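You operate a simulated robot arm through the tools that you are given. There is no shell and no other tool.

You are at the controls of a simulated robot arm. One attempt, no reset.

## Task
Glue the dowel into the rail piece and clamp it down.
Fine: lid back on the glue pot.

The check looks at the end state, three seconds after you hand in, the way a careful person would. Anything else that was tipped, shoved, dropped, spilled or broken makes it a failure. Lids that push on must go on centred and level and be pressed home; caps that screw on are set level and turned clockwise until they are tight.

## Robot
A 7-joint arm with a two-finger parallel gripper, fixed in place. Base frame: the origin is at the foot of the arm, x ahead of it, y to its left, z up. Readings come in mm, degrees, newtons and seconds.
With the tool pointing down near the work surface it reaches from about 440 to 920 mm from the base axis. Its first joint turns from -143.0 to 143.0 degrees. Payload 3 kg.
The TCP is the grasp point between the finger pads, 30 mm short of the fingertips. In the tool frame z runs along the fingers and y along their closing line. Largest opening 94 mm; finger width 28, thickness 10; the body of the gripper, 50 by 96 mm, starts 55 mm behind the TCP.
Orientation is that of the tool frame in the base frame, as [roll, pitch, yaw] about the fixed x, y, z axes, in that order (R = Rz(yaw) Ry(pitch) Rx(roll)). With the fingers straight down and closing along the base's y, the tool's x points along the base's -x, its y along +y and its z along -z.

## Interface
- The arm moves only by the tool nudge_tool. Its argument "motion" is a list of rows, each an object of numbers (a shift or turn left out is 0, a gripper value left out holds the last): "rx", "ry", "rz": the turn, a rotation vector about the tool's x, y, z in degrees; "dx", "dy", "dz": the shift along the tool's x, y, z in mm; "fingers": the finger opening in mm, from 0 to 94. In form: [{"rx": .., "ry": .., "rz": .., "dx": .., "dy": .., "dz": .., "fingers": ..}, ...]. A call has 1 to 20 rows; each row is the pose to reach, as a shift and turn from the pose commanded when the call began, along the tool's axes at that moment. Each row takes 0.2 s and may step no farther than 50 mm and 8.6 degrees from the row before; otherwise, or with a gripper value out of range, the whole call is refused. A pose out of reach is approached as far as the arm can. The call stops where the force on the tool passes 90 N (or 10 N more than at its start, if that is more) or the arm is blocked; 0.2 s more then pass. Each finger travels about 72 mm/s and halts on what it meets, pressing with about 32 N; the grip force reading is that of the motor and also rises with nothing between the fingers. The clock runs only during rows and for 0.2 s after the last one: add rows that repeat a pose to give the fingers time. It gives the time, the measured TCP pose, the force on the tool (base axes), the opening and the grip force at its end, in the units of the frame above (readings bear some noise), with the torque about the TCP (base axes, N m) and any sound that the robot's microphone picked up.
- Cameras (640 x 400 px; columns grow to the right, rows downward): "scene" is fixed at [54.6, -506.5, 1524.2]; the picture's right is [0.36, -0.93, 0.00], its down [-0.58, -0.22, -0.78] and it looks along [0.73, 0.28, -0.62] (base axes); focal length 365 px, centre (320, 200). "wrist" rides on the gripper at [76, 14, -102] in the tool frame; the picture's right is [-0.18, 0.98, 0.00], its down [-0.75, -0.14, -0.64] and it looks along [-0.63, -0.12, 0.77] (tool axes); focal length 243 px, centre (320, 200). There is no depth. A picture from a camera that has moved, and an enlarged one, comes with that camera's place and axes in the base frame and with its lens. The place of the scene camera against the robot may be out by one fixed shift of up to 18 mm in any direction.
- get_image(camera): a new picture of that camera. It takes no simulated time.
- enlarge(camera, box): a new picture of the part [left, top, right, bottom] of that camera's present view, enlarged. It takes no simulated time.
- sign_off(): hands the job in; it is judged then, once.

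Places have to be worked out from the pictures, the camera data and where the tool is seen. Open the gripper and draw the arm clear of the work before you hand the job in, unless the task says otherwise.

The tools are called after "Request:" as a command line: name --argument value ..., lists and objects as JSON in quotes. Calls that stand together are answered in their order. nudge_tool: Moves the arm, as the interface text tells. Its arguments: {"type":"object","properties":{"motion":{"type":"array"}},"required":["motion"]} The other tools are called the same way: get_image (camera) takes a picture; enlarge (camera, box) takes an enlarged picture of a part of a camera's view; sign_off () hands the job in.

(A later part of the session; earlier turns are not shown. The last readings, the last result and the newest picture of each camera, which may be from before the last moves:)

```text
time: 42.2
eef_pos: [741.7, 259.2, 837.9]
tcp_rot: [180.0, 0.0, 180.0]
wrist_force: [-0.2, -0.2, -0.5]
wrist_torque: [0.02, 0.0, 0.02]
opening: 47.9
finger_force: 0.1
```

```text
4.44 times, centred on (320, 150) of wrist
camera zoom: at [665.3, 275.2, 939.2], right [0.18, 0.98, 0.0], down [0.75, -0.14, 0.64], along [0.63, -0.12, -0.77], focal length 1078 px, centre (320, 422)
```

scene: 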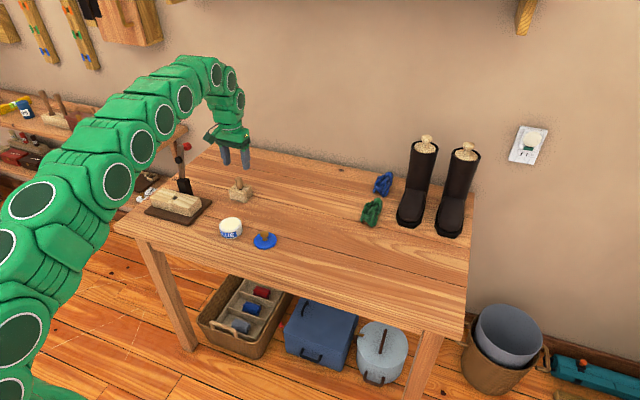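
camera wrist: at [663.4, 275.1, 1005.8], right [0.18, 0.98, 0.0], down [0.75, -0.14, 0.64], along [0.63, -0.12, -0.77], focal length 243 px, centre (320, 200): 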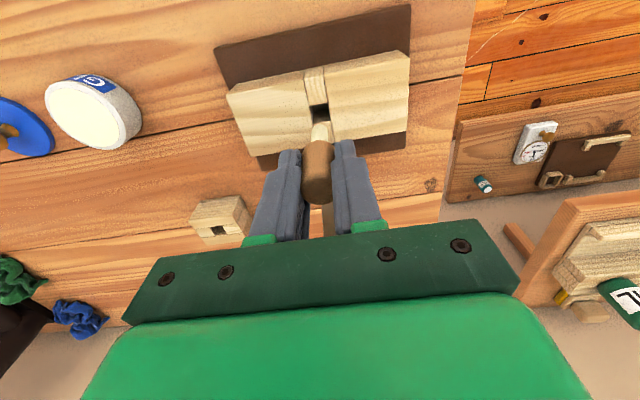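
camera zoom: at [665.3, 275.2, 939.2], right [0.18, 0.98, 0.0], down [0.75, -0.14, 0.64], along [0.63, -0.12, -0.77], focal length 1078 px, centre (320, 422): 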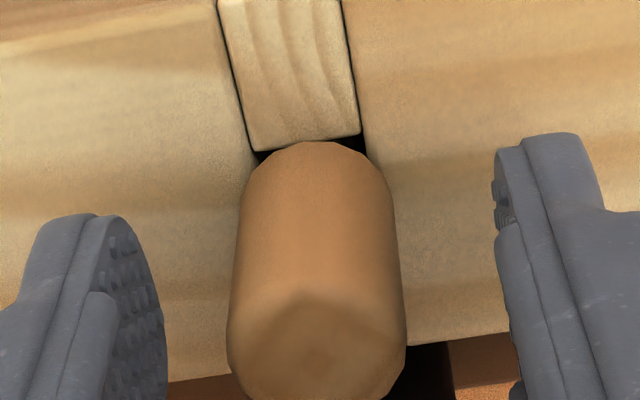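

The dowel stands upright on its own. I'll rise clear and step back to view it along with the lever.

Request:
nudge_tool --motion '[{"dz": -15, "fingers": 48}, {"dz": -45, "fingers": 48}, {"dx": 20, "dz": -85, "fingers": 48}, {"dx": 60, "dz": -110, "fingers": 48}, {"dx": 90, "dz": -110, "fingers": 48}, {"dx": 90, "dz": -110, "fingers": 48}]'

Request:
enlarge --camera "wrist" --box '[240, 70, 420, 240]'

Request:
enlarge --camera "scene" --box '[150, 135, 220, 225]'

Request:
get_image --camera "wrist"

```text
time: 43.6
eef_pos: [652.0, 259.3, 947.2]
tcp_rot: [180.0, 0.0, -180.0]
wrist_force: [-0.7, -0.4, -0.4]
wrist_torque: [0.0, -0.01, 0.01]
opening: 47.9
finger_force: 0.0
```

```text
2.35 times, centred on (330, 155) of wrist
camera zoom: at [575.3, 275.8, 1049.3], right [0.18, 0.98, 0.0], down [0.75, -0.14, 0.64], along [0.63, -0.12, -0.77], focal length 571 px, centre (296, 306)
```

zoom: 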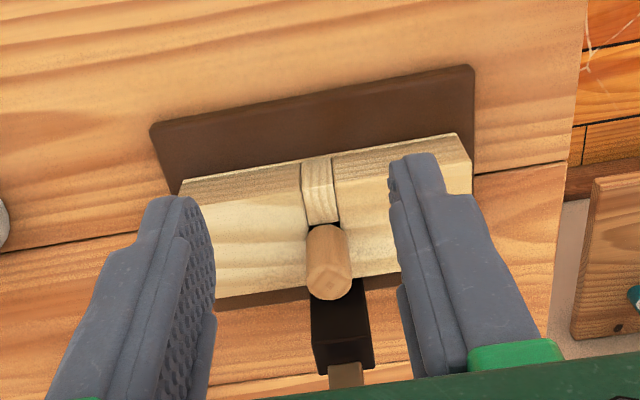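

```text
4.44 times, centred on (185, 180) of scene
camera zoom: at [54.6, -506.5, 1524.2], right [0.36, -0.93, 0.0], down [-0.58, -0.22, -0.78], along [0.73, 0.28, -0.62], focal length 1624 px, centre (920, 289)
```

zoom: 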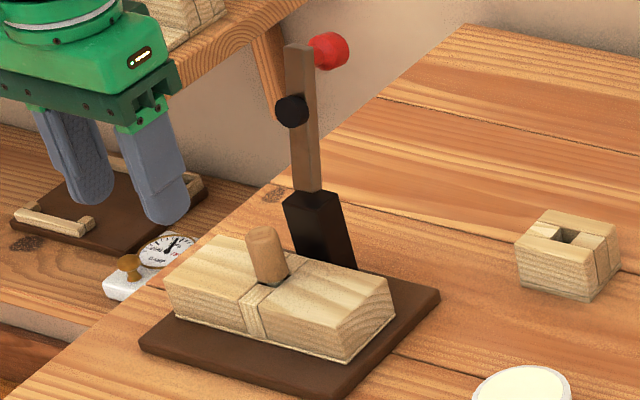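

```text
taken
camera wrist: at [575.3, 275.8, 1049.3], right [0.18, 0.98, 0.0], down [0.75, -0.14, 0.64], along [0.63, -0.12, -0.77], focal length 243 px, centre (320, 200)
```

wrist: 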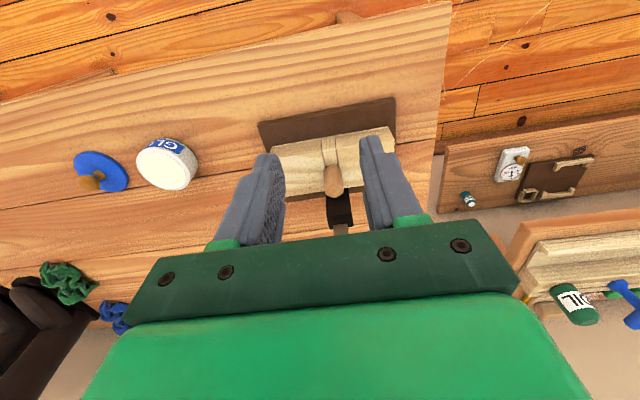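

The dowel stands in the hole. Next I need the lever geometry, so I'll go up and yaw the tool 90° to look at the clamp from its side.

Request:
nudge_tool --motion '[{"dx": 0, "dy": -20, "dz": -30, "rz": 0, "fingers": 48}, {"dx": -10, "dy": -50, "dz": -60, "rz": -8, "fingers": 48}, {"dx": -30, "dy": -74, "dz": -60, "rz": -16, "fingers": 48}, {"dx": -55, "dy": -74, "dz": -60, "rz": -24, "fingers": 48}, {"dx": -80, "dy": -74, "dz": -60, "rz": -32, "fingers": 48}, {"dx": -100, "dy": -74, "dz": -60, "rz": -40, "fingers": 48}, {"dx": -120, "dy": -74, "dz": -60, "rz": -48, "fingers": 48}, {"dx": -140, "dy": -74, "dz": -60, "rz": -56, "fingers": 48}, {"dx": -154, "dy": -74, "dz": -60, "rz": -64, "fingers": 48}, {"dx": -154, "dy": -74, "dz": -60, "rz": -72, "fingers": 48}, {"dx": -154, "dy": -74, "dz": -60, "rz": -80, "fingers": 48}, {"dx": -154, "dy": -74, "dz": -60, "rz": -88, "fingers": 48}, {"dx": -154, "dy": -74, "dz": -60, "rz": -90, "fingers": 48}, {"dx": -154, "dy": -74, "dz": -60, "rz": -90, "fingers": 48}]'

Request:
get_image --camera "wrist"

Request:
get_image --camera "scene"

```text
time: 46.6
eef_pos: [805.8, 186.5, 1007.6]
tcp_rot: [-179.9, 0.1, -90.0]
wrist_force: [0.5, -1.3, 0.3]
wrist_torque: [-0.02, 0.0, 0.01]
opening: 47.9
finger_force: 0.1
```

```text
taken
camera wrist: at [790.9, 110.5, 1109.6], right [-0.98, 0.18, 0.0], down [0.14, 0.75, 0.64], along [0.12, 0.63, -0.77], focal length 243 px, centre (320, 200)
```

wrist: 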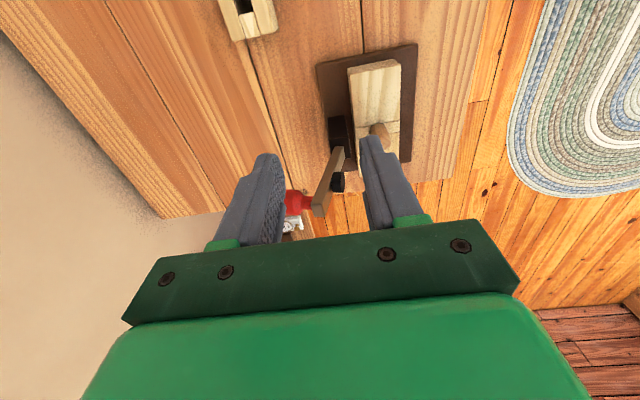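

```text
taken
```

scene: 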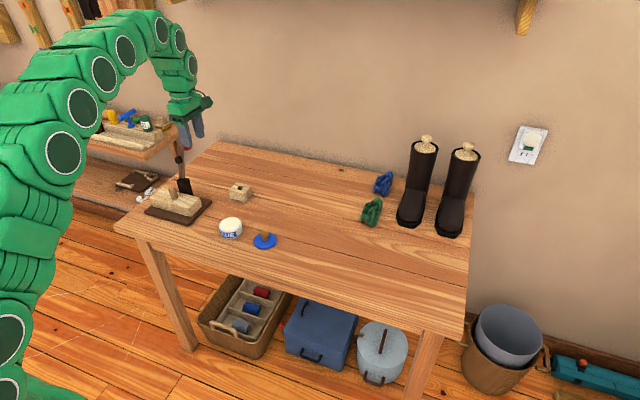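

Good side view of the lever. Zooming in for measurements.

Request:
enlarge --camera "wrist" --box '[270, 90, 400, 225]'

Request:
enlarge --camera "wrist" --box '[300, 110, 410, 210]'

```text
2.96 times, centred on (335, 158) of wrist
camera zoom: at [790.9, 110.5, 1109.6], right [-0.98, 0.18, 0.0], down [0.14, 0.75, 0.64], along [0.12, 0.63, -0.77], focal length 719 px, centre (276, 326)
```

zoom: 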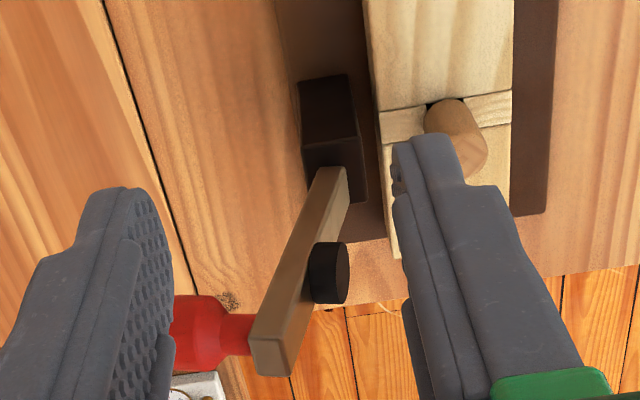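

```text
4.00 times, centred on (355, 160) of wrist
camera zoom: at [790.9, 110.5, 1109.6], right [-0.98, 0.18, 0.0], down [0.14, 0.75, 0.64], along [0.12, 0.63, -0.77], focal length 970 px, centre (180, 360)
```

zoom: 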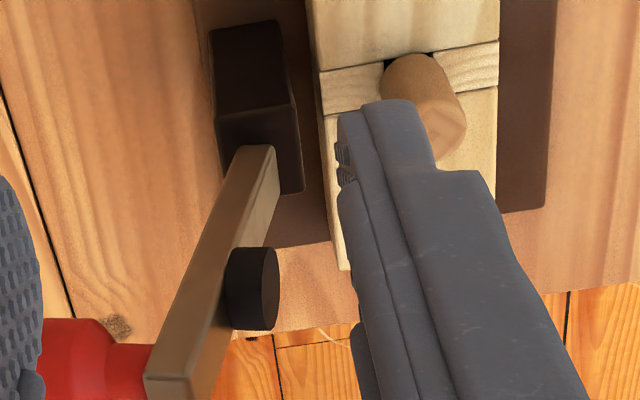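

Lever geometry: pivot ≈ (794, 844), lever leans back ~15°, pad face at ~(795, 900), red knob centre ≈ (845, 261.5, 923). I'll yaw back and go above the knob.

Request:
nudge_tool --motion '[{"dx": -5, "dy": -3, "rz": 8, "fingers": 60}, {"dx": -12, "dy": -7, "rz": 16, "fingers": 60}, {"dx": -20, "dy": -11, "rz": 24, "fingers": 60}, {"dx": -28, "dy": -15, "rz": 32, "fingers": 60}, {"dx": -36, "dy": -20, "rz": 40, "fingers": 60}, {"dx": -44, "dy": -24, "rz": 48, "fingers": 60}, {"dx": -52, "dy": -28, "rz": 56, "fingers": 60}, {"dx": -60, "dy": -32, "rz": 64, "fingers": 60}, {"dx": -68, "dy": -36, "rz": 72, "fingers": 60}, {"dx": -75, "dy": -40, "rz": 80, "fingers": 60}, {"dx": -75, "dy": -40, "rz": 88, "fingers": 60}, {"dx": -75, "dy": -40, "rz": 90, "fingers": 60}, {"dx": -75, "dy": -40, "rz": 90, "fingers": 60}]'

Request:
get_image --camera "wrist"

Request:
enlarge --camera "wrist" --box '[240, 70, 400, 230]'

Request:
enlarge --camera "scene" --box '[140, 80, 240, 220]'

```text
time: 49.4
eef_pos: [845.5, 260.2, 1008.4]
tcp_rot: [-179.9, 0.1, 180.0]
wrist_force: [0.7, -0.7, 0.9]
wrist_torque: [-0.01, -0.01, 0.02]
opening: 60.2
finger_force: 0.0
```

```text
taken
camera wrist: at [769.5, 275.8, 1109.7], right [0.19, 0.98, 0.0], down [0.75, -0.14, 0.64], along [0.63, -0.12, -0.77], focal length 243 px, centre (320, 200)
```

wrist: 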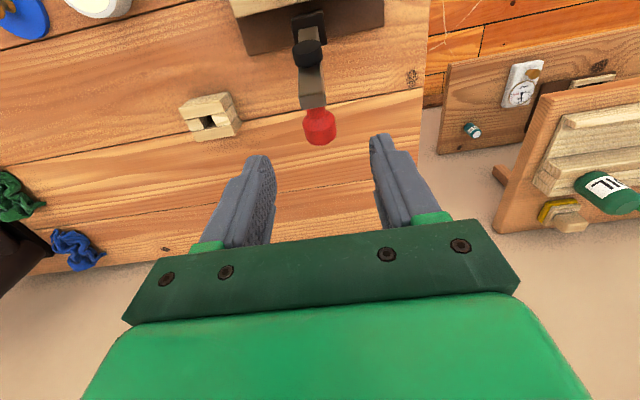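

```text
2.50 times, centred on (320, 150) of wrist
camera zoom: at [769.5, 275.8, 1109.7], right [0.19, 0.98, 0.0], down [0.75, -0.14, 0.64], along [0.63, -0.12, -0.77], focal length 606 px, centre (320, 325)
```

zoom: 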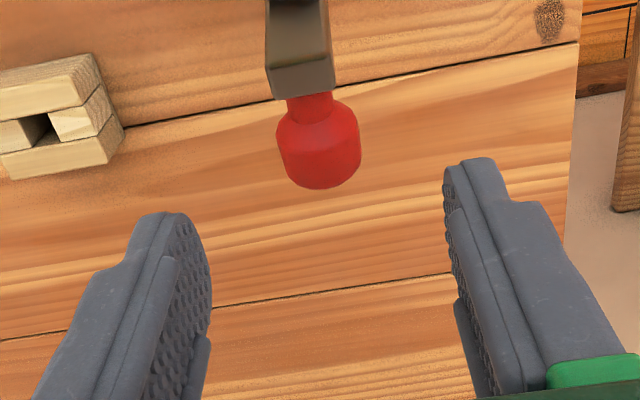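

```text
2.86 times, centred on (190, 150) of scene
camera zoom: at [54.6, -506.5, 1524.2], right [0.36, -0.93, 0.0], down [-0.58, -0.22, -0.78], along [0.73, 0.28, -0.62], focal length 1044 px, centre (691, 343)
```

zoom: 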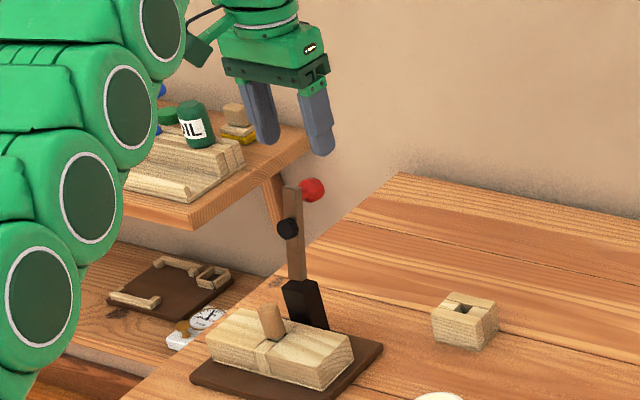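

Knob aligned in y (within 0.3 mm), centre at about x 848. I'll shift +2.5 mm in x and lower around it to TCP z≈923.

Request:
nudge_tool --motion '[{"dx": -2.5, "dz": 25, "fingers": 60}, {"dx": -2.5, "dz": 50, "fingers": 60}, {"dx": -2.5, "dz": 70, "fingers": 60}, {"dx": -2.5, "dz": 84, "fingers": 60}, {"dx": -2.5, "dz": 84, "fingers": 60}]'

Request:
enlarge --camera "wrist" --box '[240, 90, 400, 250]'

Request:
enlarge --camera "scene" --box '[140, 100, 220, 220]'

```text
time: 50.6
eef_pos: [848.5, 261.3, 923.3]
tcp_rot: [180.0, 0.0, -180.0]
wrist_force: [0.4, 0.3, 0.3]
wrist_torque: [0.0, 0.0, -0.01]
opening: 60.0
finger_force: 0.1
```

```text
2.50 times, centred on (320, 170) of wrist
camera zoom: at [771.9, 276.0, 1024.8], right [0.18, 0.98, 0.0], down [0.75, -0.14, 0.64], along [0.63, -0.12, -0.77], focal length 606 px, centre (320, 275)
```

zoom: 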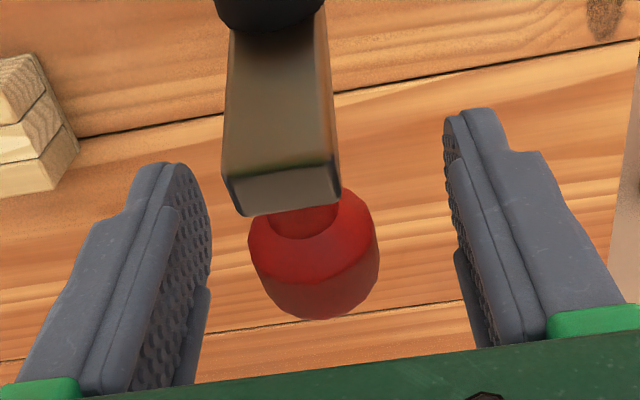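

```text
3.33 times, centred on (180, 160) of scene
camera zoom: at [54.6, -506.5, 1524.2], right [0.36, -0.93, 0.0], down [-0.58, -0.22, -0.78], along [0.73, 0.28, -0.62], focal length 1218 px, centre (787, 333)
```

zoom: 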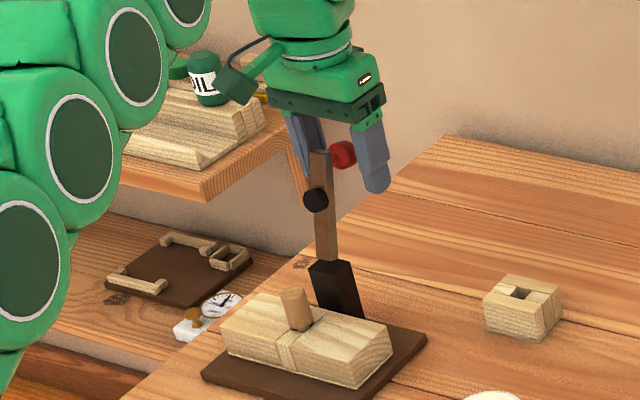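

Knob sits between the fingers, perhaps 0.7 mm to −y of centre. I'll adjust and close to 33 mm first to check symmetry.

Request:
nudge_tool --motion '[{"dx": -1, "dy": -0.7, "fingers": 45}, {"dx": -1, "dy": -0.7, "fingers": 33}, {"dx": -1, "dy": -0.7, "fingers": 33}]'

Request:
enlarge --camera "wrist" --box '[260, 110, 380, 230]'

```text
time: 51.4
eef_pos: [848.2, 260.0, 924.5]
tcp_rot: [-180.0, 0.1, -179.9]
wrist_force: [-0.7, 0.7, 0.0]
wrist_torque: [0.01, -0.03, 0.0]
opening: 33.0
finger_force: 0.1
```

```text
3.33 times, centred on (320, 170) of wrist
camera zoom: at [772.6, 275.3, 1025.0], right [0.18, 0.98, 0.0], down [0.75, -0.14, 0.64], along [0.63, -0.12, -0.77], focal length 809 px, centre (320, 300)
```

zoom: 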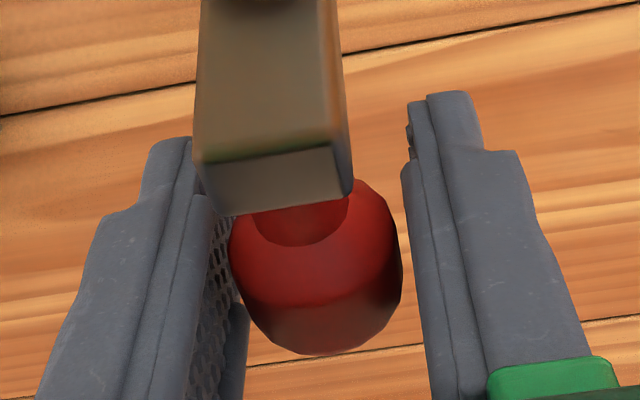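

Nearly symmetric. Closing on the knob.

Request:
nudge_tool --motion '[{"fingers": 28}, {"fingers": 22}, {"fingers": 10}, {"fingers": 0}]'

Request:
enlarge --camera "wrist" --box '[260, 110, 380, 230]'

Request:
enlarge --camera "scene" --box '[140, 130, 220, 220]'

```text
time: 52.4
eef_pos: [848.6, 261.0, 923.5]
tcp_rot: [-180.0, 0.0, 179.9]
wrist_force: [0.1, -1.5, -0.6]
wrist_torque: [-0.03, 0.03, 0.01]
opening: 24.8
finger_force: 32.1
```

```text
3.33 times, centred on (320, 170) of wrist
camera zoom: at [772.7, 275.2, 1025.0], right [0.18, 0.98, 0.0], down [0.75, -0.14, 0.64], along [0.63, -0.12, -0.77], focal length 809 px, centre (320, 300)
```

zoom: 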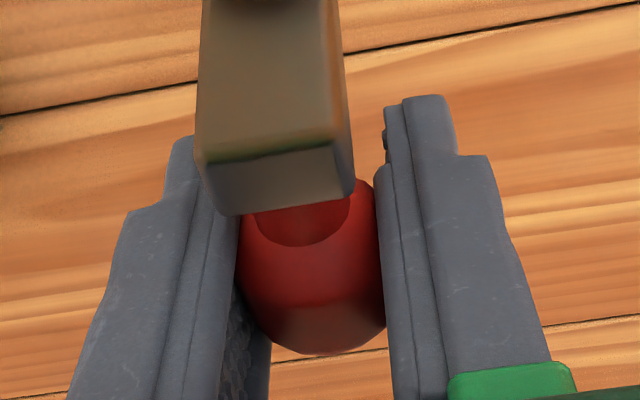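

```text
4.44 times, centred on (180, 175) of scene
camera zoom: at [54.6, -506.5, 1524.2], right [0.36, -0.93, 0.0], down [-0.58, -0.22, -0.78], along [0.73, 0.28, -0.62], focal length 1624 px, centre (942, 311)
```

zoom: 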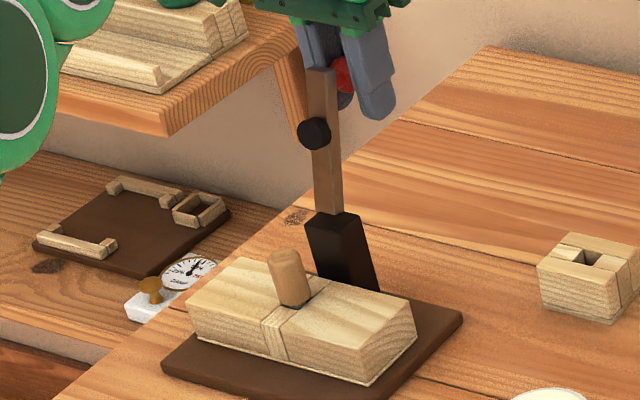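

Gripped at 24.8 mm. I'll swing the first ~12° along the arc about the estimated pivot (794, 844) and check the forces.

Request:
nudge_tool --motion '[{"dx": 4.2, "dz": -2.8, "fingers": 0}, {"dx": 8.6, "dz": -5.3, "fingers": 0}, {"dx": 13, "dz": -7.6, "fingers": 0}, {"dx": 17.6, "dz": -9.7, "fingers": 0}]'

Request:
enlarge --camera "scene" --box '[140, 130, 220, 220]'

Request:
enlarge --camera "wrist" --box '[260, 110, 380, 230]'

```text
time: 53.4
eef_pos: [829.9, 259.2, 933.7]
tcp_rot: [-180.0, -0.1, -180.0]
wrist_force: [0.1, -1.2, -11.9]
wrist_torque: [-0.04, -0.74, 0.04]
opening: 25.0
finger_force: 32.1
```

```text
4.44 times, centred on (180, 175) of scene
camera zoom: at [54.6, -506.5, 1524.2], right [0.36, -0.93, 0.0], down [-0.58, -0.22, -0.78], along [0.73, 0.28, -0.62], focal length 1624 px, centre (942, 311)
```

zoom: 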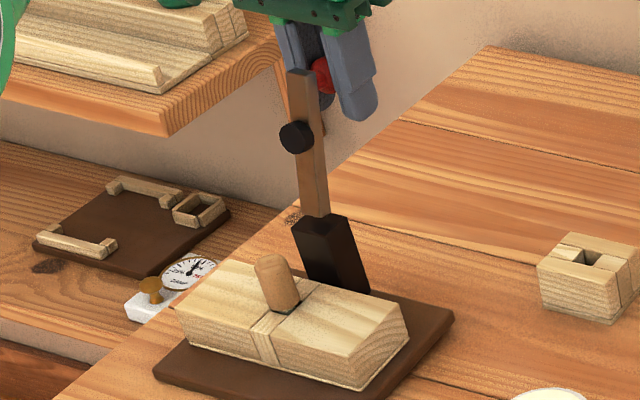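

```text
3.33 times, centred on (320, 170) of wrist
camera zoom: at [755.1, 275.4, 1034.6], right [0.18, 0.98, 0.0], down [0.75, -0.14, 0.64], along [0.63, -0.12, -0.77], focal length 809 px, centre (320, 300)
```

zoom: 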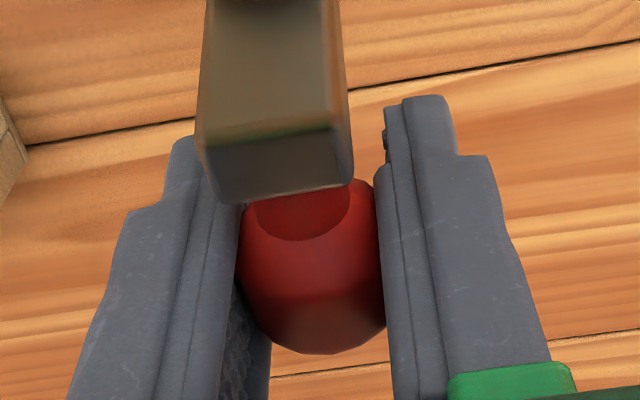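

The whole fixture seems to have slid a few mm toward −x: the firm grip resists the lever's rotation (0.74 N·m), dragging it. Let me stop and inspect closely.

Request:
enlarge --camera "scene" --box '[145, 170, 205, 225]'

Request:
get_image --camera "wrist"

Request:
enlarge --camera "wrist" --box '[200, 0, 420, 140]'

```text
7.27 times, centred on (175, 198) of scene
camera zoom: at [54.6, -506.5, 1524.2], right [0.36, -0.93, 0.0], down [-0.58, -0.22, -0.78], along [0.73, 0.28, -0.62], focal length 2657 px, centre (1374, 218)
```

zoom: 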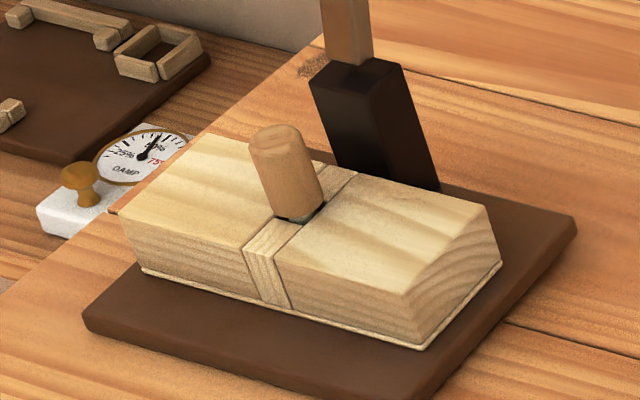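

```text
taken
camera wrist: at [755.1, 275.4, 1034.6], right [0.18, 0.98, 0.0], down [0.75, -0.14, 0.64], along [0.63, -0.12, -0.77], focal length 243 px, centre (320, 200)
```

wrist: 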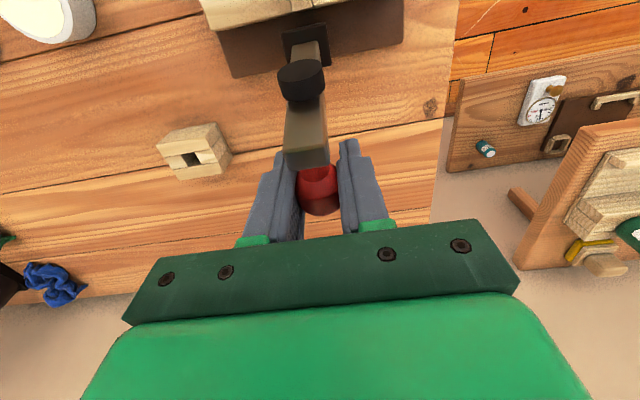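

```text
2.86 times, centred on (310, 70) of wrist
camera zoom: at [755.1, 275.4, 1034.6], right [0.18, 0.98, 0.0], down [0.75, -0.14, 0.64], along [0.63, -0.12, -0.77], focal length 693 px, centre (349, 571)
```

zoom: 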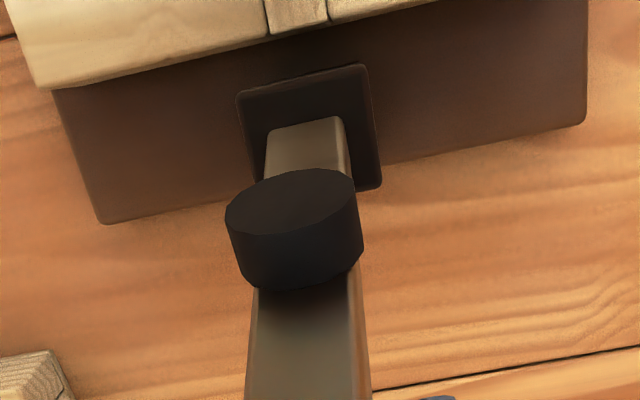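

The grip's torsional hold made the lever translate instead of rotate, tipping the rear of the fixture a few mm. I'll retrace exactly the same path to set the fixture back where it was.

Request:
nudge_tool --motion '[{"dx": -2.3, "dz": 1.05, "fingers": 0}, {"dx": -4.6, "dz": 2.1, "fingers": 0}, {"dx": -6.8, "dz": 3.3, "fingers": 0}, {"dx": -9.0, "dz": 4.4, "fingers": 0}, {"dx": -11.2, "dz": 5.6, "fingers": 0}, {"dx": -13.4, "dz": 6.9, "fingers": 0}, {"dx": -15.5, "dz": 8.3, "fingers": 0}, {"dx": -17.6, "dz": 9.7, "fingers": 0}, {"dx": -17.6, "dz": 9.7, "fingers": 0}]'

Request:
enlarge --camera "scene" --box '[140, 130, 220, 220]'

Request:
enlarge --camera "scene" --box '[145, 170, 205, 225]'

```text
time: 55.4
eef_pos: [848.3, 259.9, 925.9]
tcp_rot: [179.9, 0.2, 180.0]
wrist_force: [2.7, 3.5, 18.5]
wrist_torque: [0.01, 0.71, -0.01]
opening: 24.9
finger_force: 31.9
```

```text
4.44 times, centred on (180, 175) of scene
camera zoom: at [54.6, -506.5, 1524.2], right [0.36, -0.93, 0.0], down [-0.58, -0.22, -0.78], along [0.73, 0.28, -0.62], focal length 1624 px, centre (942, 311)
```

zoom: 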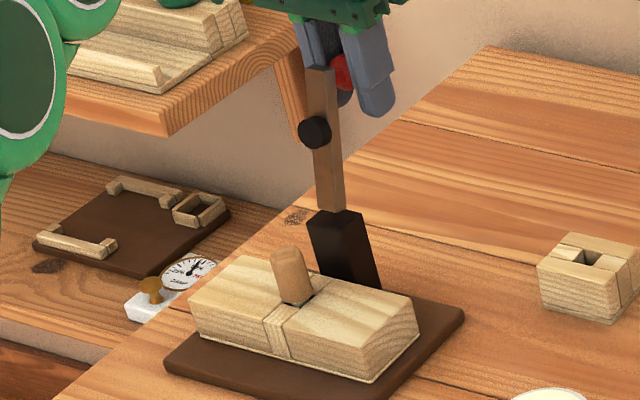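

```text
7.27 times, centred on (175, 198) of scene
camera zoom: at [54.6, -506.5, 1524.2], right [0.36, -0.93, 0.0], down [-0.58, -0.22, -0.78], along [0.73, 0.28, -0.62], focal length 2657 px, centre (1374, 218)
```

zoom: 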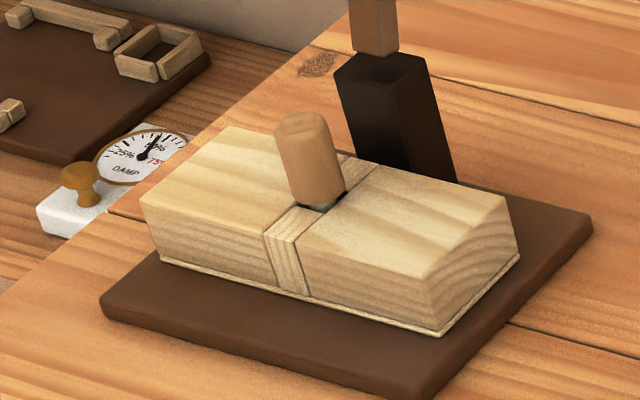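

Fixture is back close to its original spot. I'll open the fingers to let it settle flat and compare.

Request:
nudge_tool --motion '[{"dz": -1, "fingers": 26}, {"dz": -1, "fingers": 32}, {"dz": -1, "fingers": 45}, {"dz": -1, "fingers": 60}, {"dz": -1, "fingers": 60}]'

Request:
enlarge --camera "scene" --box '[140, 130, 220, 220]'

Request:
enlarge --camera "scene" --box '[145, 170, 205, 225]'

```text
time: 56.6
eef_pos: [849.1, 260.6, 925.3]
tcp_rot: [-180.0, 0.1, 179.9]
wrist_force: [0.8, -0.9, -0.6]
wrist_torque: [0.01, -0.02, -0.03]
opening: 60.3
finger_force: 0.0
```

```text
4.44 times, centred on (180, 175) of scene
camera zoom: at [54.6, -506.5, 1524.2], right [0.36, -0.93, 0.0], down [-0.58, -0.22, -0.78], along [0.73, 0.28, -0.62], focal length 1624 px, centre (942, 311)
```

zoom: 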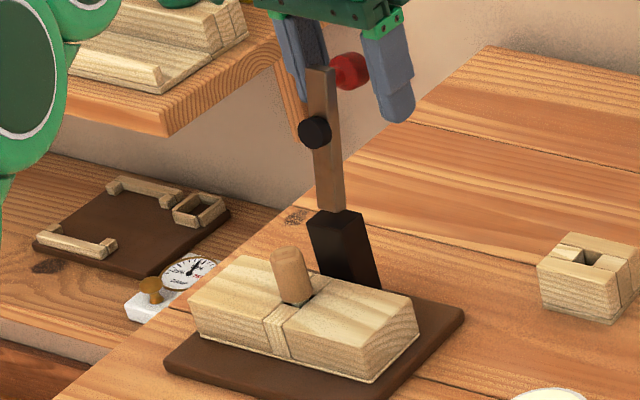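

```text
7.27 times, centred on (175, 198) of scene
camera zoom: at [54.6, -506.5, 1524.2], right [0.36, -0.93, 0.0], down [-0.58, -0.22, -0.78], along [0.73, 0.28, -0.62], focal length 2657 px, centre (1374, 218)
```

zoom: 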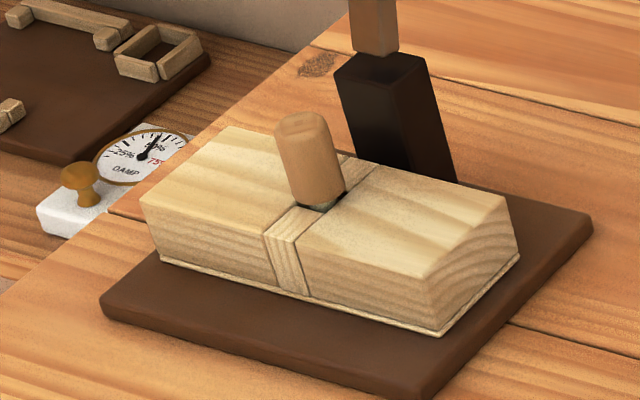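

Fixture settled flat, within ~3 mm of its original place. New approach: no gripping. I'll rise, yaw 90° so the fingers straddle the lever fore-and-aft, and push the knob from behind with just one finger.

Request:
nudge_tool --motion '[{"dz": -30, "fingers": 60}, {"dz": -65, "fingers": 80}, {"dz": -95, "fingers": 94}, {"dx": 4, "dz": -95, "rz": -8, "fingers": 94}, {"dx": 8, "dz": -95, "rz": -16, "fingers": 94}, {"dx": 12, "dz": -95, "rz": -24, "fingers": 94}, {"dx": 16, "dz": -95, "rz": -32, "fingers": 94}, {"dx": 20, "dz": -95, "rz": -40, "fingers": 94}, {"dx": 24, "dz": -95, "rz": -48, "fingers": 94}, {"dx": 27, "dz": -95, "rz": -56, "fingers": 94}, {"dx": 27, "dz": -95, "rz": -64, "fingers": 94}, {"dx": 27, "dz": -95, "rz": -72, "fingers": 94}, {"dx": 27, "dz": -95, "rz": -80, "fingers": 94}, {"dx": 27, "dz": -95, "rz": -88, "fingers": 94}, {"dx": 27, "dz": -95, "rz": -90, "fingers": 94}, {"dx": 27, "dz": -95, "rz": -90, "fingers": 94}]'

Request:
get_image --camera "wrist"

Request:
enlarge --camera "wrist" --box '[230, 40, 410, 220]'

```text
time: 60.0
eef_pos: [821.8, 260.4, 1019.6]
tcp_rot: [-179.9, 0.0, -90.1]
wrist_force: [-0.2, -0.3, -0.2]
wrist_torque: [-0.01, 0.0, 0.01]
opening: 94.0
finger_force: 0.1
out of reach, approached as far as the arm can: row 3
```

```text
taken
camera wrist: at [807.5, 184.9, 1121.1], right [-0.98, 0.18, 0.0], down [0.14, 0.75, 0.64], along [0.12, 0.63, -0.77], focal length 243 px, centre (320, 200)
```

wrist: 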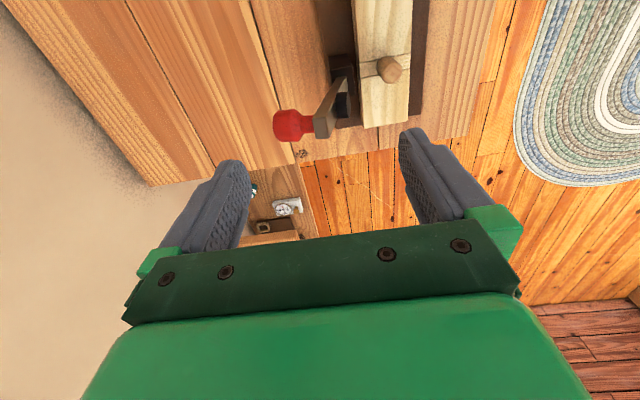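

```text
2.22 times, centred on (320, 130) of wrist
camera zoom: at [807.5, 184.9, 1121.1], right [-0.98, 0.18, 0.0], down [0.14, 0.75, 0.64], along [0.12, 0.63, -0.77], focal length 539 px, centre (320, 356)
```

zoom: 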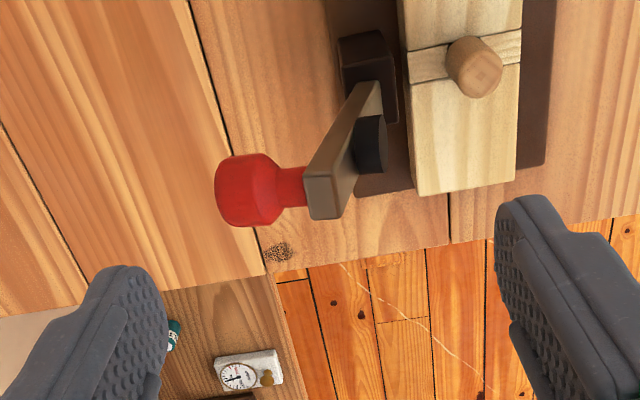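

Side view: knob's far end at x≈863.5, z≈919; pad front at x≈794. With fingers at 94 mm (inner faces at TCP ±47) I'll shift 1.5 mm and lower to TCP z≈920, straddling the lever.

Request:
nudge_tool --motion '[{"dy": -1.5, "dz": 25, "fingers": 94}, {"dy": -1.5, "dz": 50, "fingers": 94}, {"dy": -1.5, "dz": 75, "fingers": 94}, {"dy": -1.5, "dz": 99, "fingers": 94}, {"dy": -1.5, "dz": 99, "fingers": 94}]'

Request:
get_image --camera "wrist"

Request:
enlarge --camera "scene" --box '[140, 110, 220, 220]'

```text
time: 61.2
eef_pos: [822.8, 258.9, 920.4]
tcp_rot: [-180.0, 0.0, -90.1]
wrist_force: [-0.1, -0.4, 0.1]
wrist_torque: [0.02, 0.01, 0.03]
opening: 93.9
finger_force: 0.0
```

```text
taken
camera wrist: at [809.1, 184.7, 1022.0], right [-0.98, 0.18, 0.0], down [0.14, 0.75, 0.64], along [0.12, 0.63, -0.77], focal length 243 px, centre (320, 200)
```

wrist: 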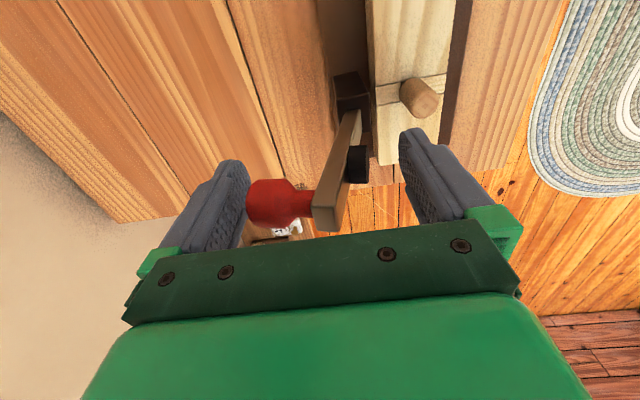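

```text
3.64 times, centred on (180, 165) of scene
camera zoom: at [54.6, -506.5, 1524.2], right [0.36, -0.93, 0.0], down [-0.58, -0.22, -0.78], along [0.73, 0.28, -0.62], focal length 1329 px, centre (829, 327)
```

zoom: 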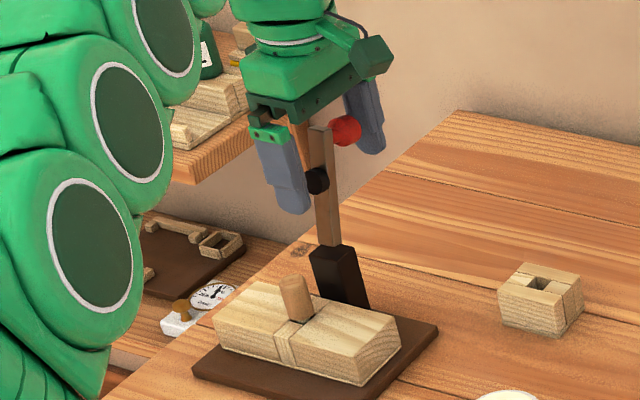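

Straddled nicely. Now I'll move −x (tool +y) 11 mm slowly so the rear finger just touches and begins to push the knob, then check.

Request:
nudge_tool --motion '[{"dy": 3, "fingers": 94}, {"dy": 6, "fingers": 94}, {"dy": 8, "fingers": 94}, {"dy": 9.5, "fingers": 94}, {"dy": 11, "fingers": 94}]'

Request:
get_image --camera "wrist"

Request:
enlarge --camera "scene" --box '[140, 130, 220, 220]'

```text
time: 62.4
eef_pos: [812.5, 259.4, 921.4]
tcp_rot: [-179.9, 0.0, -90.0]
wrist_force: [-0.2, 0.1, 0.9]
wrist_torque: [-0.02, 0.0, 0.01]
opening: 93.8
finger_force: 0.0
```

```text
taken
camera wrist: at [798.1, 184.8, 1022.9], right [-0.98, 0.18, 0.0], down [0.14, 0.75, 0.64], along [0.12, 0.63, -0.77], focal length 243 px, centre (320, 200)
```

wrist: 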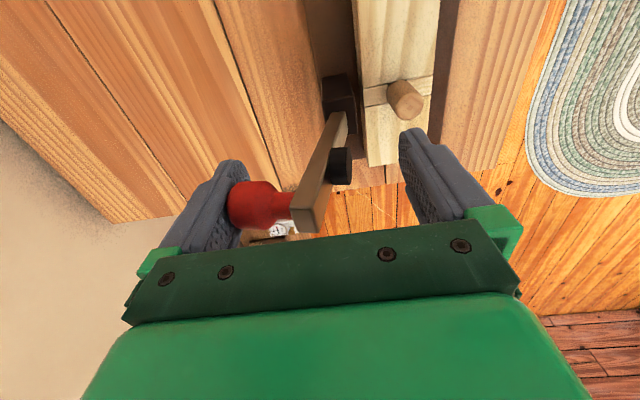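

```text
4.44 times, centred on (180, 175) of scene
camera zoom: at [54.6, -506.5, 1524.2], right [0.36, -0.93, 0.0], down [-0.58, -0.22, -0.78], along [0.73, 0.28, -0.62], focal length 1624 px, centre (942, 311)
```

zoom: 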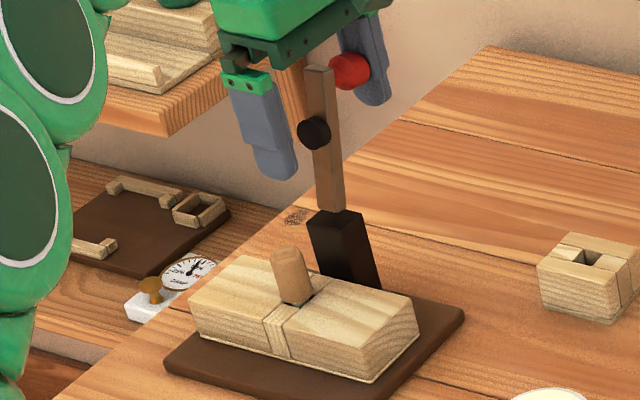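

About to touch, fixture unmoved. Continue 6 mm in small steps.

Request:
nudge_tool --motion '[{"dy": 1.5, "fingers": 94}, {"dy": 3, "fingers": 94}, {"dy": 4.5, "fingers": 94}, {"dy": 6, "fingers": 94}]'

Request:
enlarge --camera "wrist" --box '[200, 60, 440, 240]'

Request:
enlarge --camera "scene" --box '[140, 130, 220, 220]'

```text
time: 63.4
eef_pos: [805.7, 259.7, 920.2]
tcp_rot: [-180.0, 0.1, -90.0]
wrist_force: [0.2, 0.4, -0.8]
wrist_torque: [0.0, 0.0, -0.05]
opening: 93.9
finger_force: 0.0
```

```text
2.22 times, centred on (320, 150) of wrist
camera zoom: at [791.9, 184.7, 1022.3], right [-0.98, 0.18, 0.0], down [0.14, 0.75, 0.64], along [0.12, 0.63, -0.77], focal length 539 px, centre (320, 311)
```

zoom: 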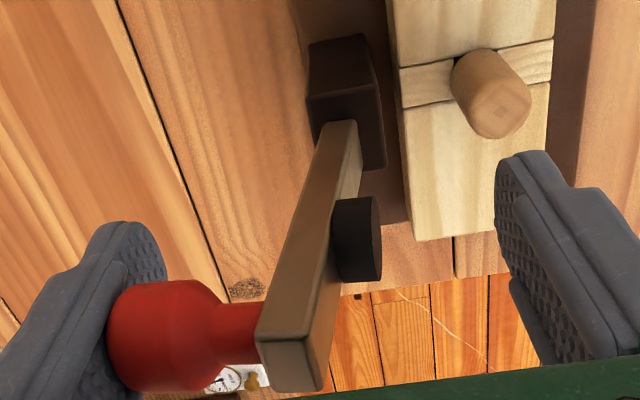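

```text
4.44 times, centred on (180, 175) of scene
camera zoom: at [54.6, -506.5, 1524.2], right [0.36, -0.93, 0.0], down [-0.58, -0.22, -0.78], along [0.73, 0.28, -0.62], focal length 1624 px, centre (942, 311)
```

zoom: 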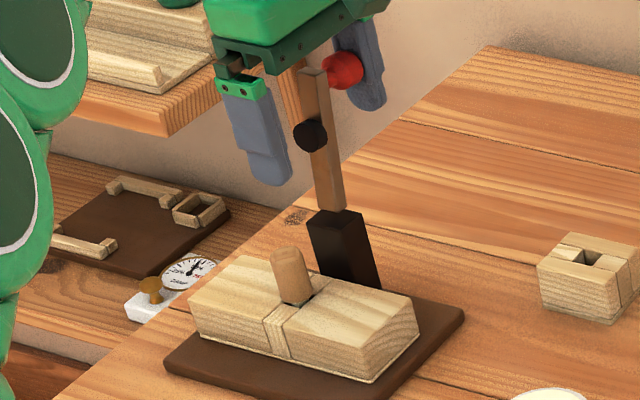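

The lever now rotates freely with near-zero force and the fixture hasn't moved. Continue pushing 30 mm slowly.

Request:
nudge_tool --motion '[{"dy": 3, "fingers": 94}, {"dy": 6, "fingers": 94}, {"dy": 9, "fingers": 94}, {"dy": 12, "fingers": 94}, {"dy": 15, "fingers": 94}, {"dy": 18, "fingers": 94}, {"dy": 21, "fingers": 94}, {"dy": 24, "fingers": 94}, {"dy": 27, "fingers": 94}, {"dy": 30, "fingers": 94}]'

Request:
enlarge --camera "wrist" --box '[200, 60, 440, 240]'

Request:
enlarge --camera "scene" --box '[140, 130, 220, 220]'

```text
time: 65.6
eef_pos: [775.8, 260.2, 921.1]
tcp_rot: [-180.0, 0.0, -90.0]
wrist_force: [-0.7, -1.2, 0.1]
wrist_torque: [-0.02, -0.01, 0.0]
opening: 93.8
finger_force: 0.0
```

```text
2.22 times, centred on (320, 150) of wrist
camera zoom: at [761.7, 184.6, 1022.4], right [-0.98, 0.18, 0.0], down [0.14, 0.75, 0.64], along [0.12, 0.63, -0.77], focal length 539 px, centre (320, 311)
```

zoom: 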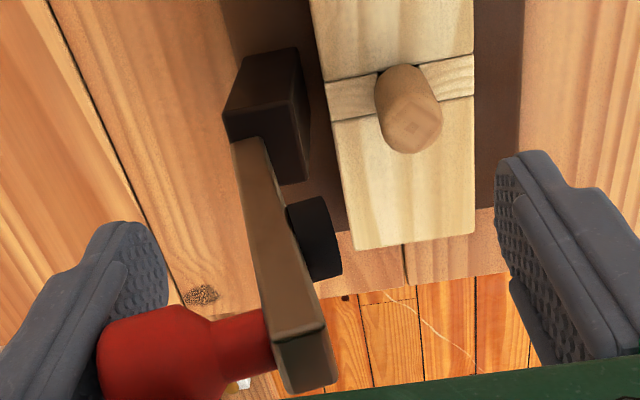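

```text
4.44 times, centred on (180, 175) of scene
camera zoom: at [54.6, -506.5, 1524.2], right [0.36, -0.93, 0.0], down [-0.58, -0.22, -0.78], along [0.73, 0.28, -0.62], focal length 1624 px, centre (942, 311)
```

zoom: 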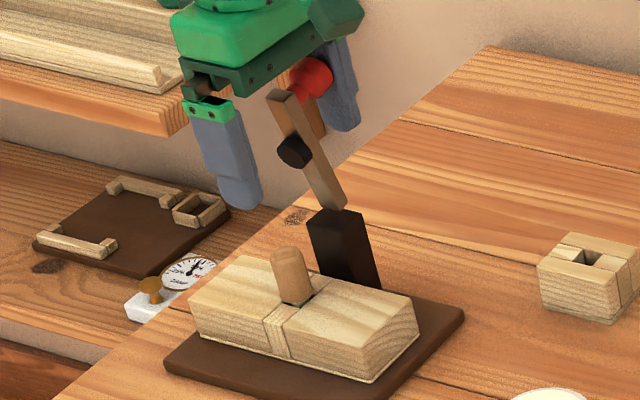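

Works beautifully; the lever is now tipping forward and the fixture stays put. Continue another 30 mm, raising a few mm to keep palm clearance.

Request:
nudge_tool --motion '[{"dy": 3, "dz": -2, "fingers": 94}, {"dy": 6, "dz": -3, "fingers": 94}, {"dy": 9, "dz": -4, "fingers": 94}, {"dy": 12, "dz": -4, "fingers": 94}, {"dy": 15, "dz": -4, "fingers": 94}, {"dy": 18, "dz": -4, "fingers": 94}, {"dy": 21, "dz": -4, "fingers": 94}, {"dy": 24, "dz": -4, "fingers": 94}, {"dy": 27, "dz": -4, "fingers": 94}, {"dy": 30, "dz": -4, "fingers": 94}]'

Request:
enlarge --camera "wrist" --box '[200, 60, 440, 240]'

Request:
enlarge --camera "scene" --box '[140, 130, 220, 220]'

```text
time: 67.8
eef_pos: [747.2, 260.3, 924.8]
tcp_rot: [-179.9, 0.0, -90.1]
wrist_force: [0.6, -0.5, -0.8]
wrist_torque: [0.02, 0.01, 0.03]
opening: 93.9
finger_force: 0.0
```

```text
2.22 times, centred on (320, 150) of wrist
camera zoom: at [732.0, 184.6, 1026.2], right [-0.98, 0.19, 0.0], down [0.14, 0.75, 0.64], along [0.12, 0.63, -0.77], focal length 539 px, centre (320, 311)
```

zoom: 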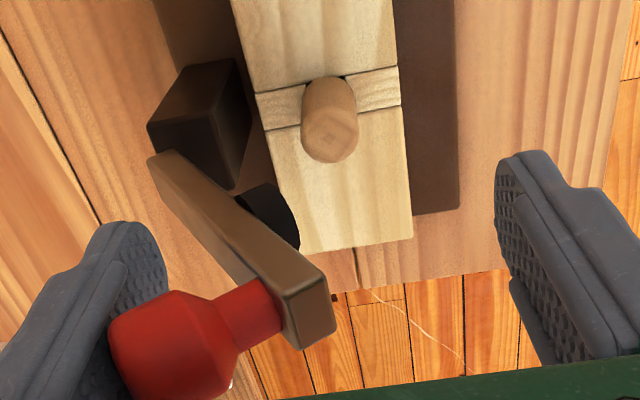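

```text
4.44 times, centred on (180, 175) of scene
camera zoom: at [54.6, -506.5, 1524.2], right [0.36, -0.93, 0.0], down [-0.58, -0.22, -0.78], along [0.73, 0.28, -0.62], focal length 1624 px, centre (942, 311)
```

zoom: 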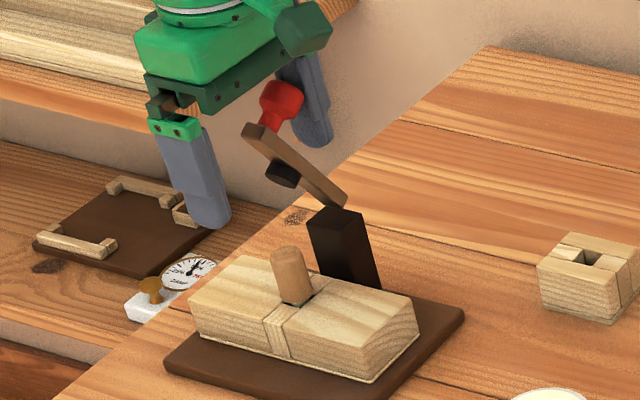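

Lever now ~40° forward. Continue 30 mm more.

Request:
nudge_tool --motion '[{"dy": 3, "fingers": 94}, {"dy": 6, "fingers": 94}, {"dy": 9, "fingers": 94}, {"dy": 12, "fingers": 94}, {"dy": 15, "fingers": 94}, {"dy": 18, "fingers": 94}, {"dy": 21, "fingers": 94}, {"dy": 24, "fingers": 94}, {"dy": 27, "fingers": 94}, {"dy": 30, "fingers": 94}]'

Request:
enlarge --camera "wrist" --box '[200, 60, 440, 240]'

Request:
enlarge --camera "scene" --box '[140, 130, 220, 220]'

```text
time: 70.0
eef_pos: [715.9, 260.5, 925.2]
tcp_rot: [-179.9, -0.1, -90.0]
wrist_force: [0.3, -0.4, -0.1]
wrist_torque: [0.01, 0.0, 0.01]
opening: 93.8
finger_force: 0.1
```

```text
2.22 times, centred on (320, 150) of wrist
camera zoom: at [702.0, 185.6, 1026.5], right [-0.98, 0.18, 0.0], down [0.14, 0.75, 0.64], along [0.12, 0.63, -0.77], focal length 539 px, centre (320, 311)
```

zoom: 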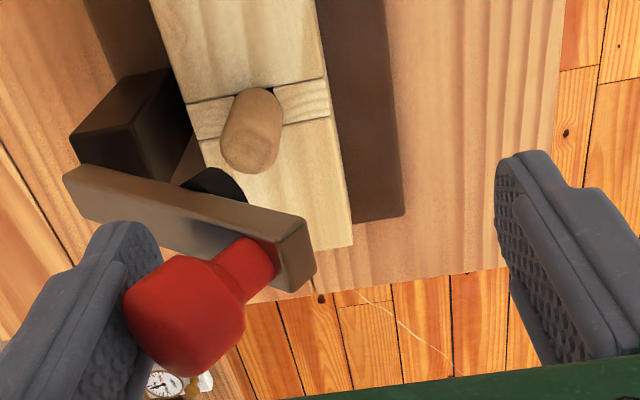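

```text
4.44 times, centred on (180, 175) of scene
camera zoom: at [54.6, -506.5, 1524.2], right [0.36, -0.93, 0.0], down [-0.58, -0.22, -0.78], along [0.73, 0.28, -0.62], focal length 1624 px, centre (942, 311)
```

zoom: 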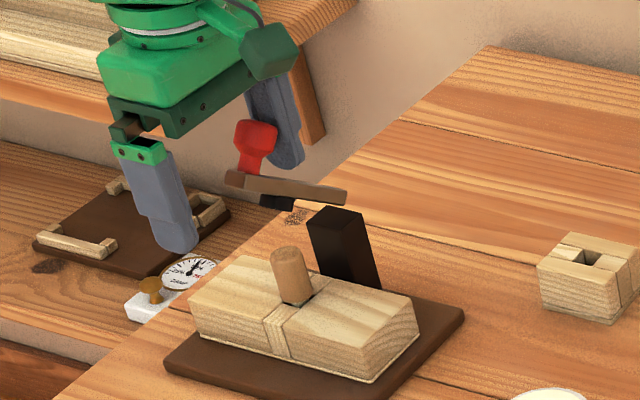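

Lever is ~68° forward and held by its hinge. I'll back off 6 mm, rise clear and close the fingers so I can press down from above.

Request:
nudge_tool --motion '[{"dy": -4, "fingers": 94}, {"dy": -7, "fingers": 94}, {"dy": -7, "dz": -25, "fingers": 94}, {"dy": -7, "dz": -55, "fingers": 94}, {"dy": -7, "dz": -80, "fingers": 94}, {"dy": 0, "dz": -90, "fingers": 40}, {"dy": 8, "dz": -90, "fingers": 0}, {"dy": 8, "dz": -90, "fingers": 0}, {"dy": 8, "dz": -90, "fingers": 0}]'

Request:
enlarge --camera "wrist" --box '[200, 40, 440, 220]'

Request:
enlarge --camera "scene" --box '[130, 110, 220, 220]'

```text
time: 72.0
eef_pos: [707.9, 259.3, 1014.5]
tcp_rot: [179.9, 0.0, -89.9]
wrist_force: [0.4, -0.7, 0.2]
wrist_torque: [0.01, -0.03, -0.01]
opening: 0.0
finger_force: 32.3
```

```text
2.22 times, centred on (320, 130) of wrist
camera zoom: at [694.1, 185.4, 1116.2], right [-0.98, 0.18, 0.0], down [0.14, 0.75, 0.64], along [0.12, 0.63, -0.77], focal length 539 px, centre (320, 356)
```

zoom: 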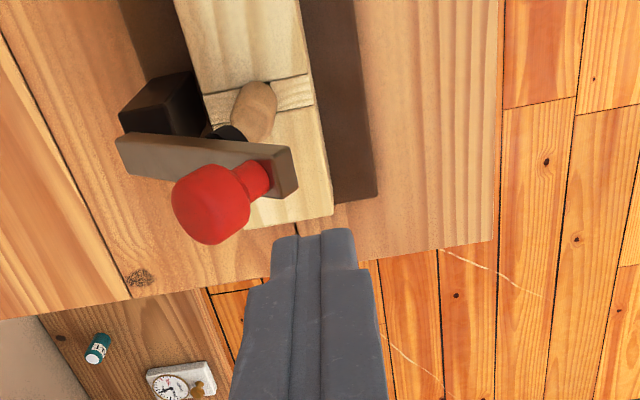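

```text
3.64 times, centred on (175, 165) of scene
camera zoom: at [54.6, -506.5, 1524.2], right [0.36, -0.93, 0.0], down [-0.58, -0.22, -0.78], along [0.73, 0.28, -0.62], focal length 1329 px, centre (847, 327)
```

zoom: 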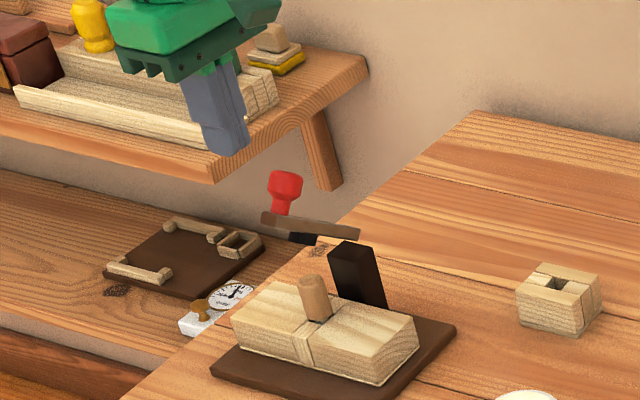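

Lever holds at about 51° forward, knob's top corner near (744, 945). I'll go above it with closed fingers (tip ~15 mm above the knob).

Request:
nudge_tool --motion '[{"dy": -20, "dz": 5, "fingers": 0}, {"dy": -40, "dz": 12, "fingers": 0}, {"dy": -40, "dz": 24, "fingers": 0}, {"dy": -40, "dz": 24, "fingers": 0}]'

Request:
enlarge --camera "wrist" --box '[200, 60, 440, 240]'

Request:
enlarge --camera "scene" --box '[140, 120, 220, 220]'

```text
time: 73.0
eef_pos: [747.8, 259.7, 992.8]
tcp_rot: [-180.0, 0.0, -90.0]
wrist_force: [0.0, -0.3, 0.4]
wrist_torque: [-0.02, 0.04, -0.03]
opening: 0.0
finger_force: 31.7
```

```text
2.22 times, centred on (320, 150) of wrist
camera zoom: at [733.8, 185.0, 1092.9], right [-0.98, 0.18, 0.0], down [0.14, 0.75, 0.64], along [0.12, 0.63, -0.77], focal length 539 px, centre (320, 311)
```

zoom: 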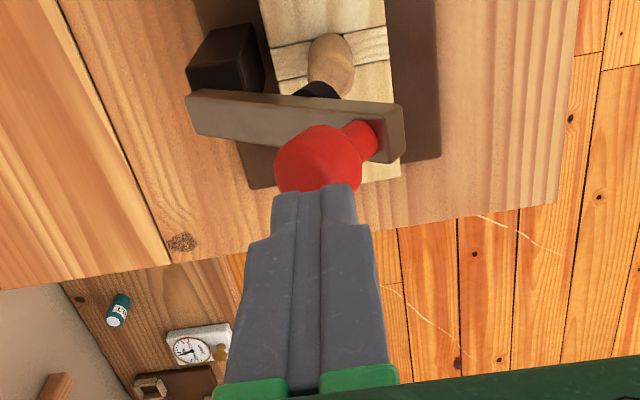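

```text
4.00 times, centred on (180, 170) of scene
camera zoom: at [54.6, -506.5, 1524.2], right [0.36, -0.93, 0.0], down [-0.58, -0.22, -0.78], along [0.73, 0.28, -0.62], focal length 1462 px, centre (880, 320)
```

zoom: 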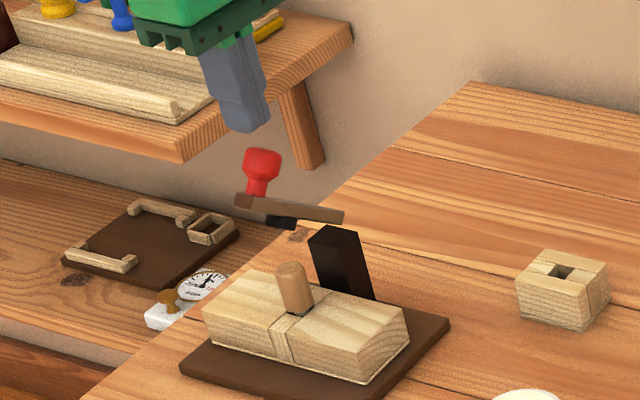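

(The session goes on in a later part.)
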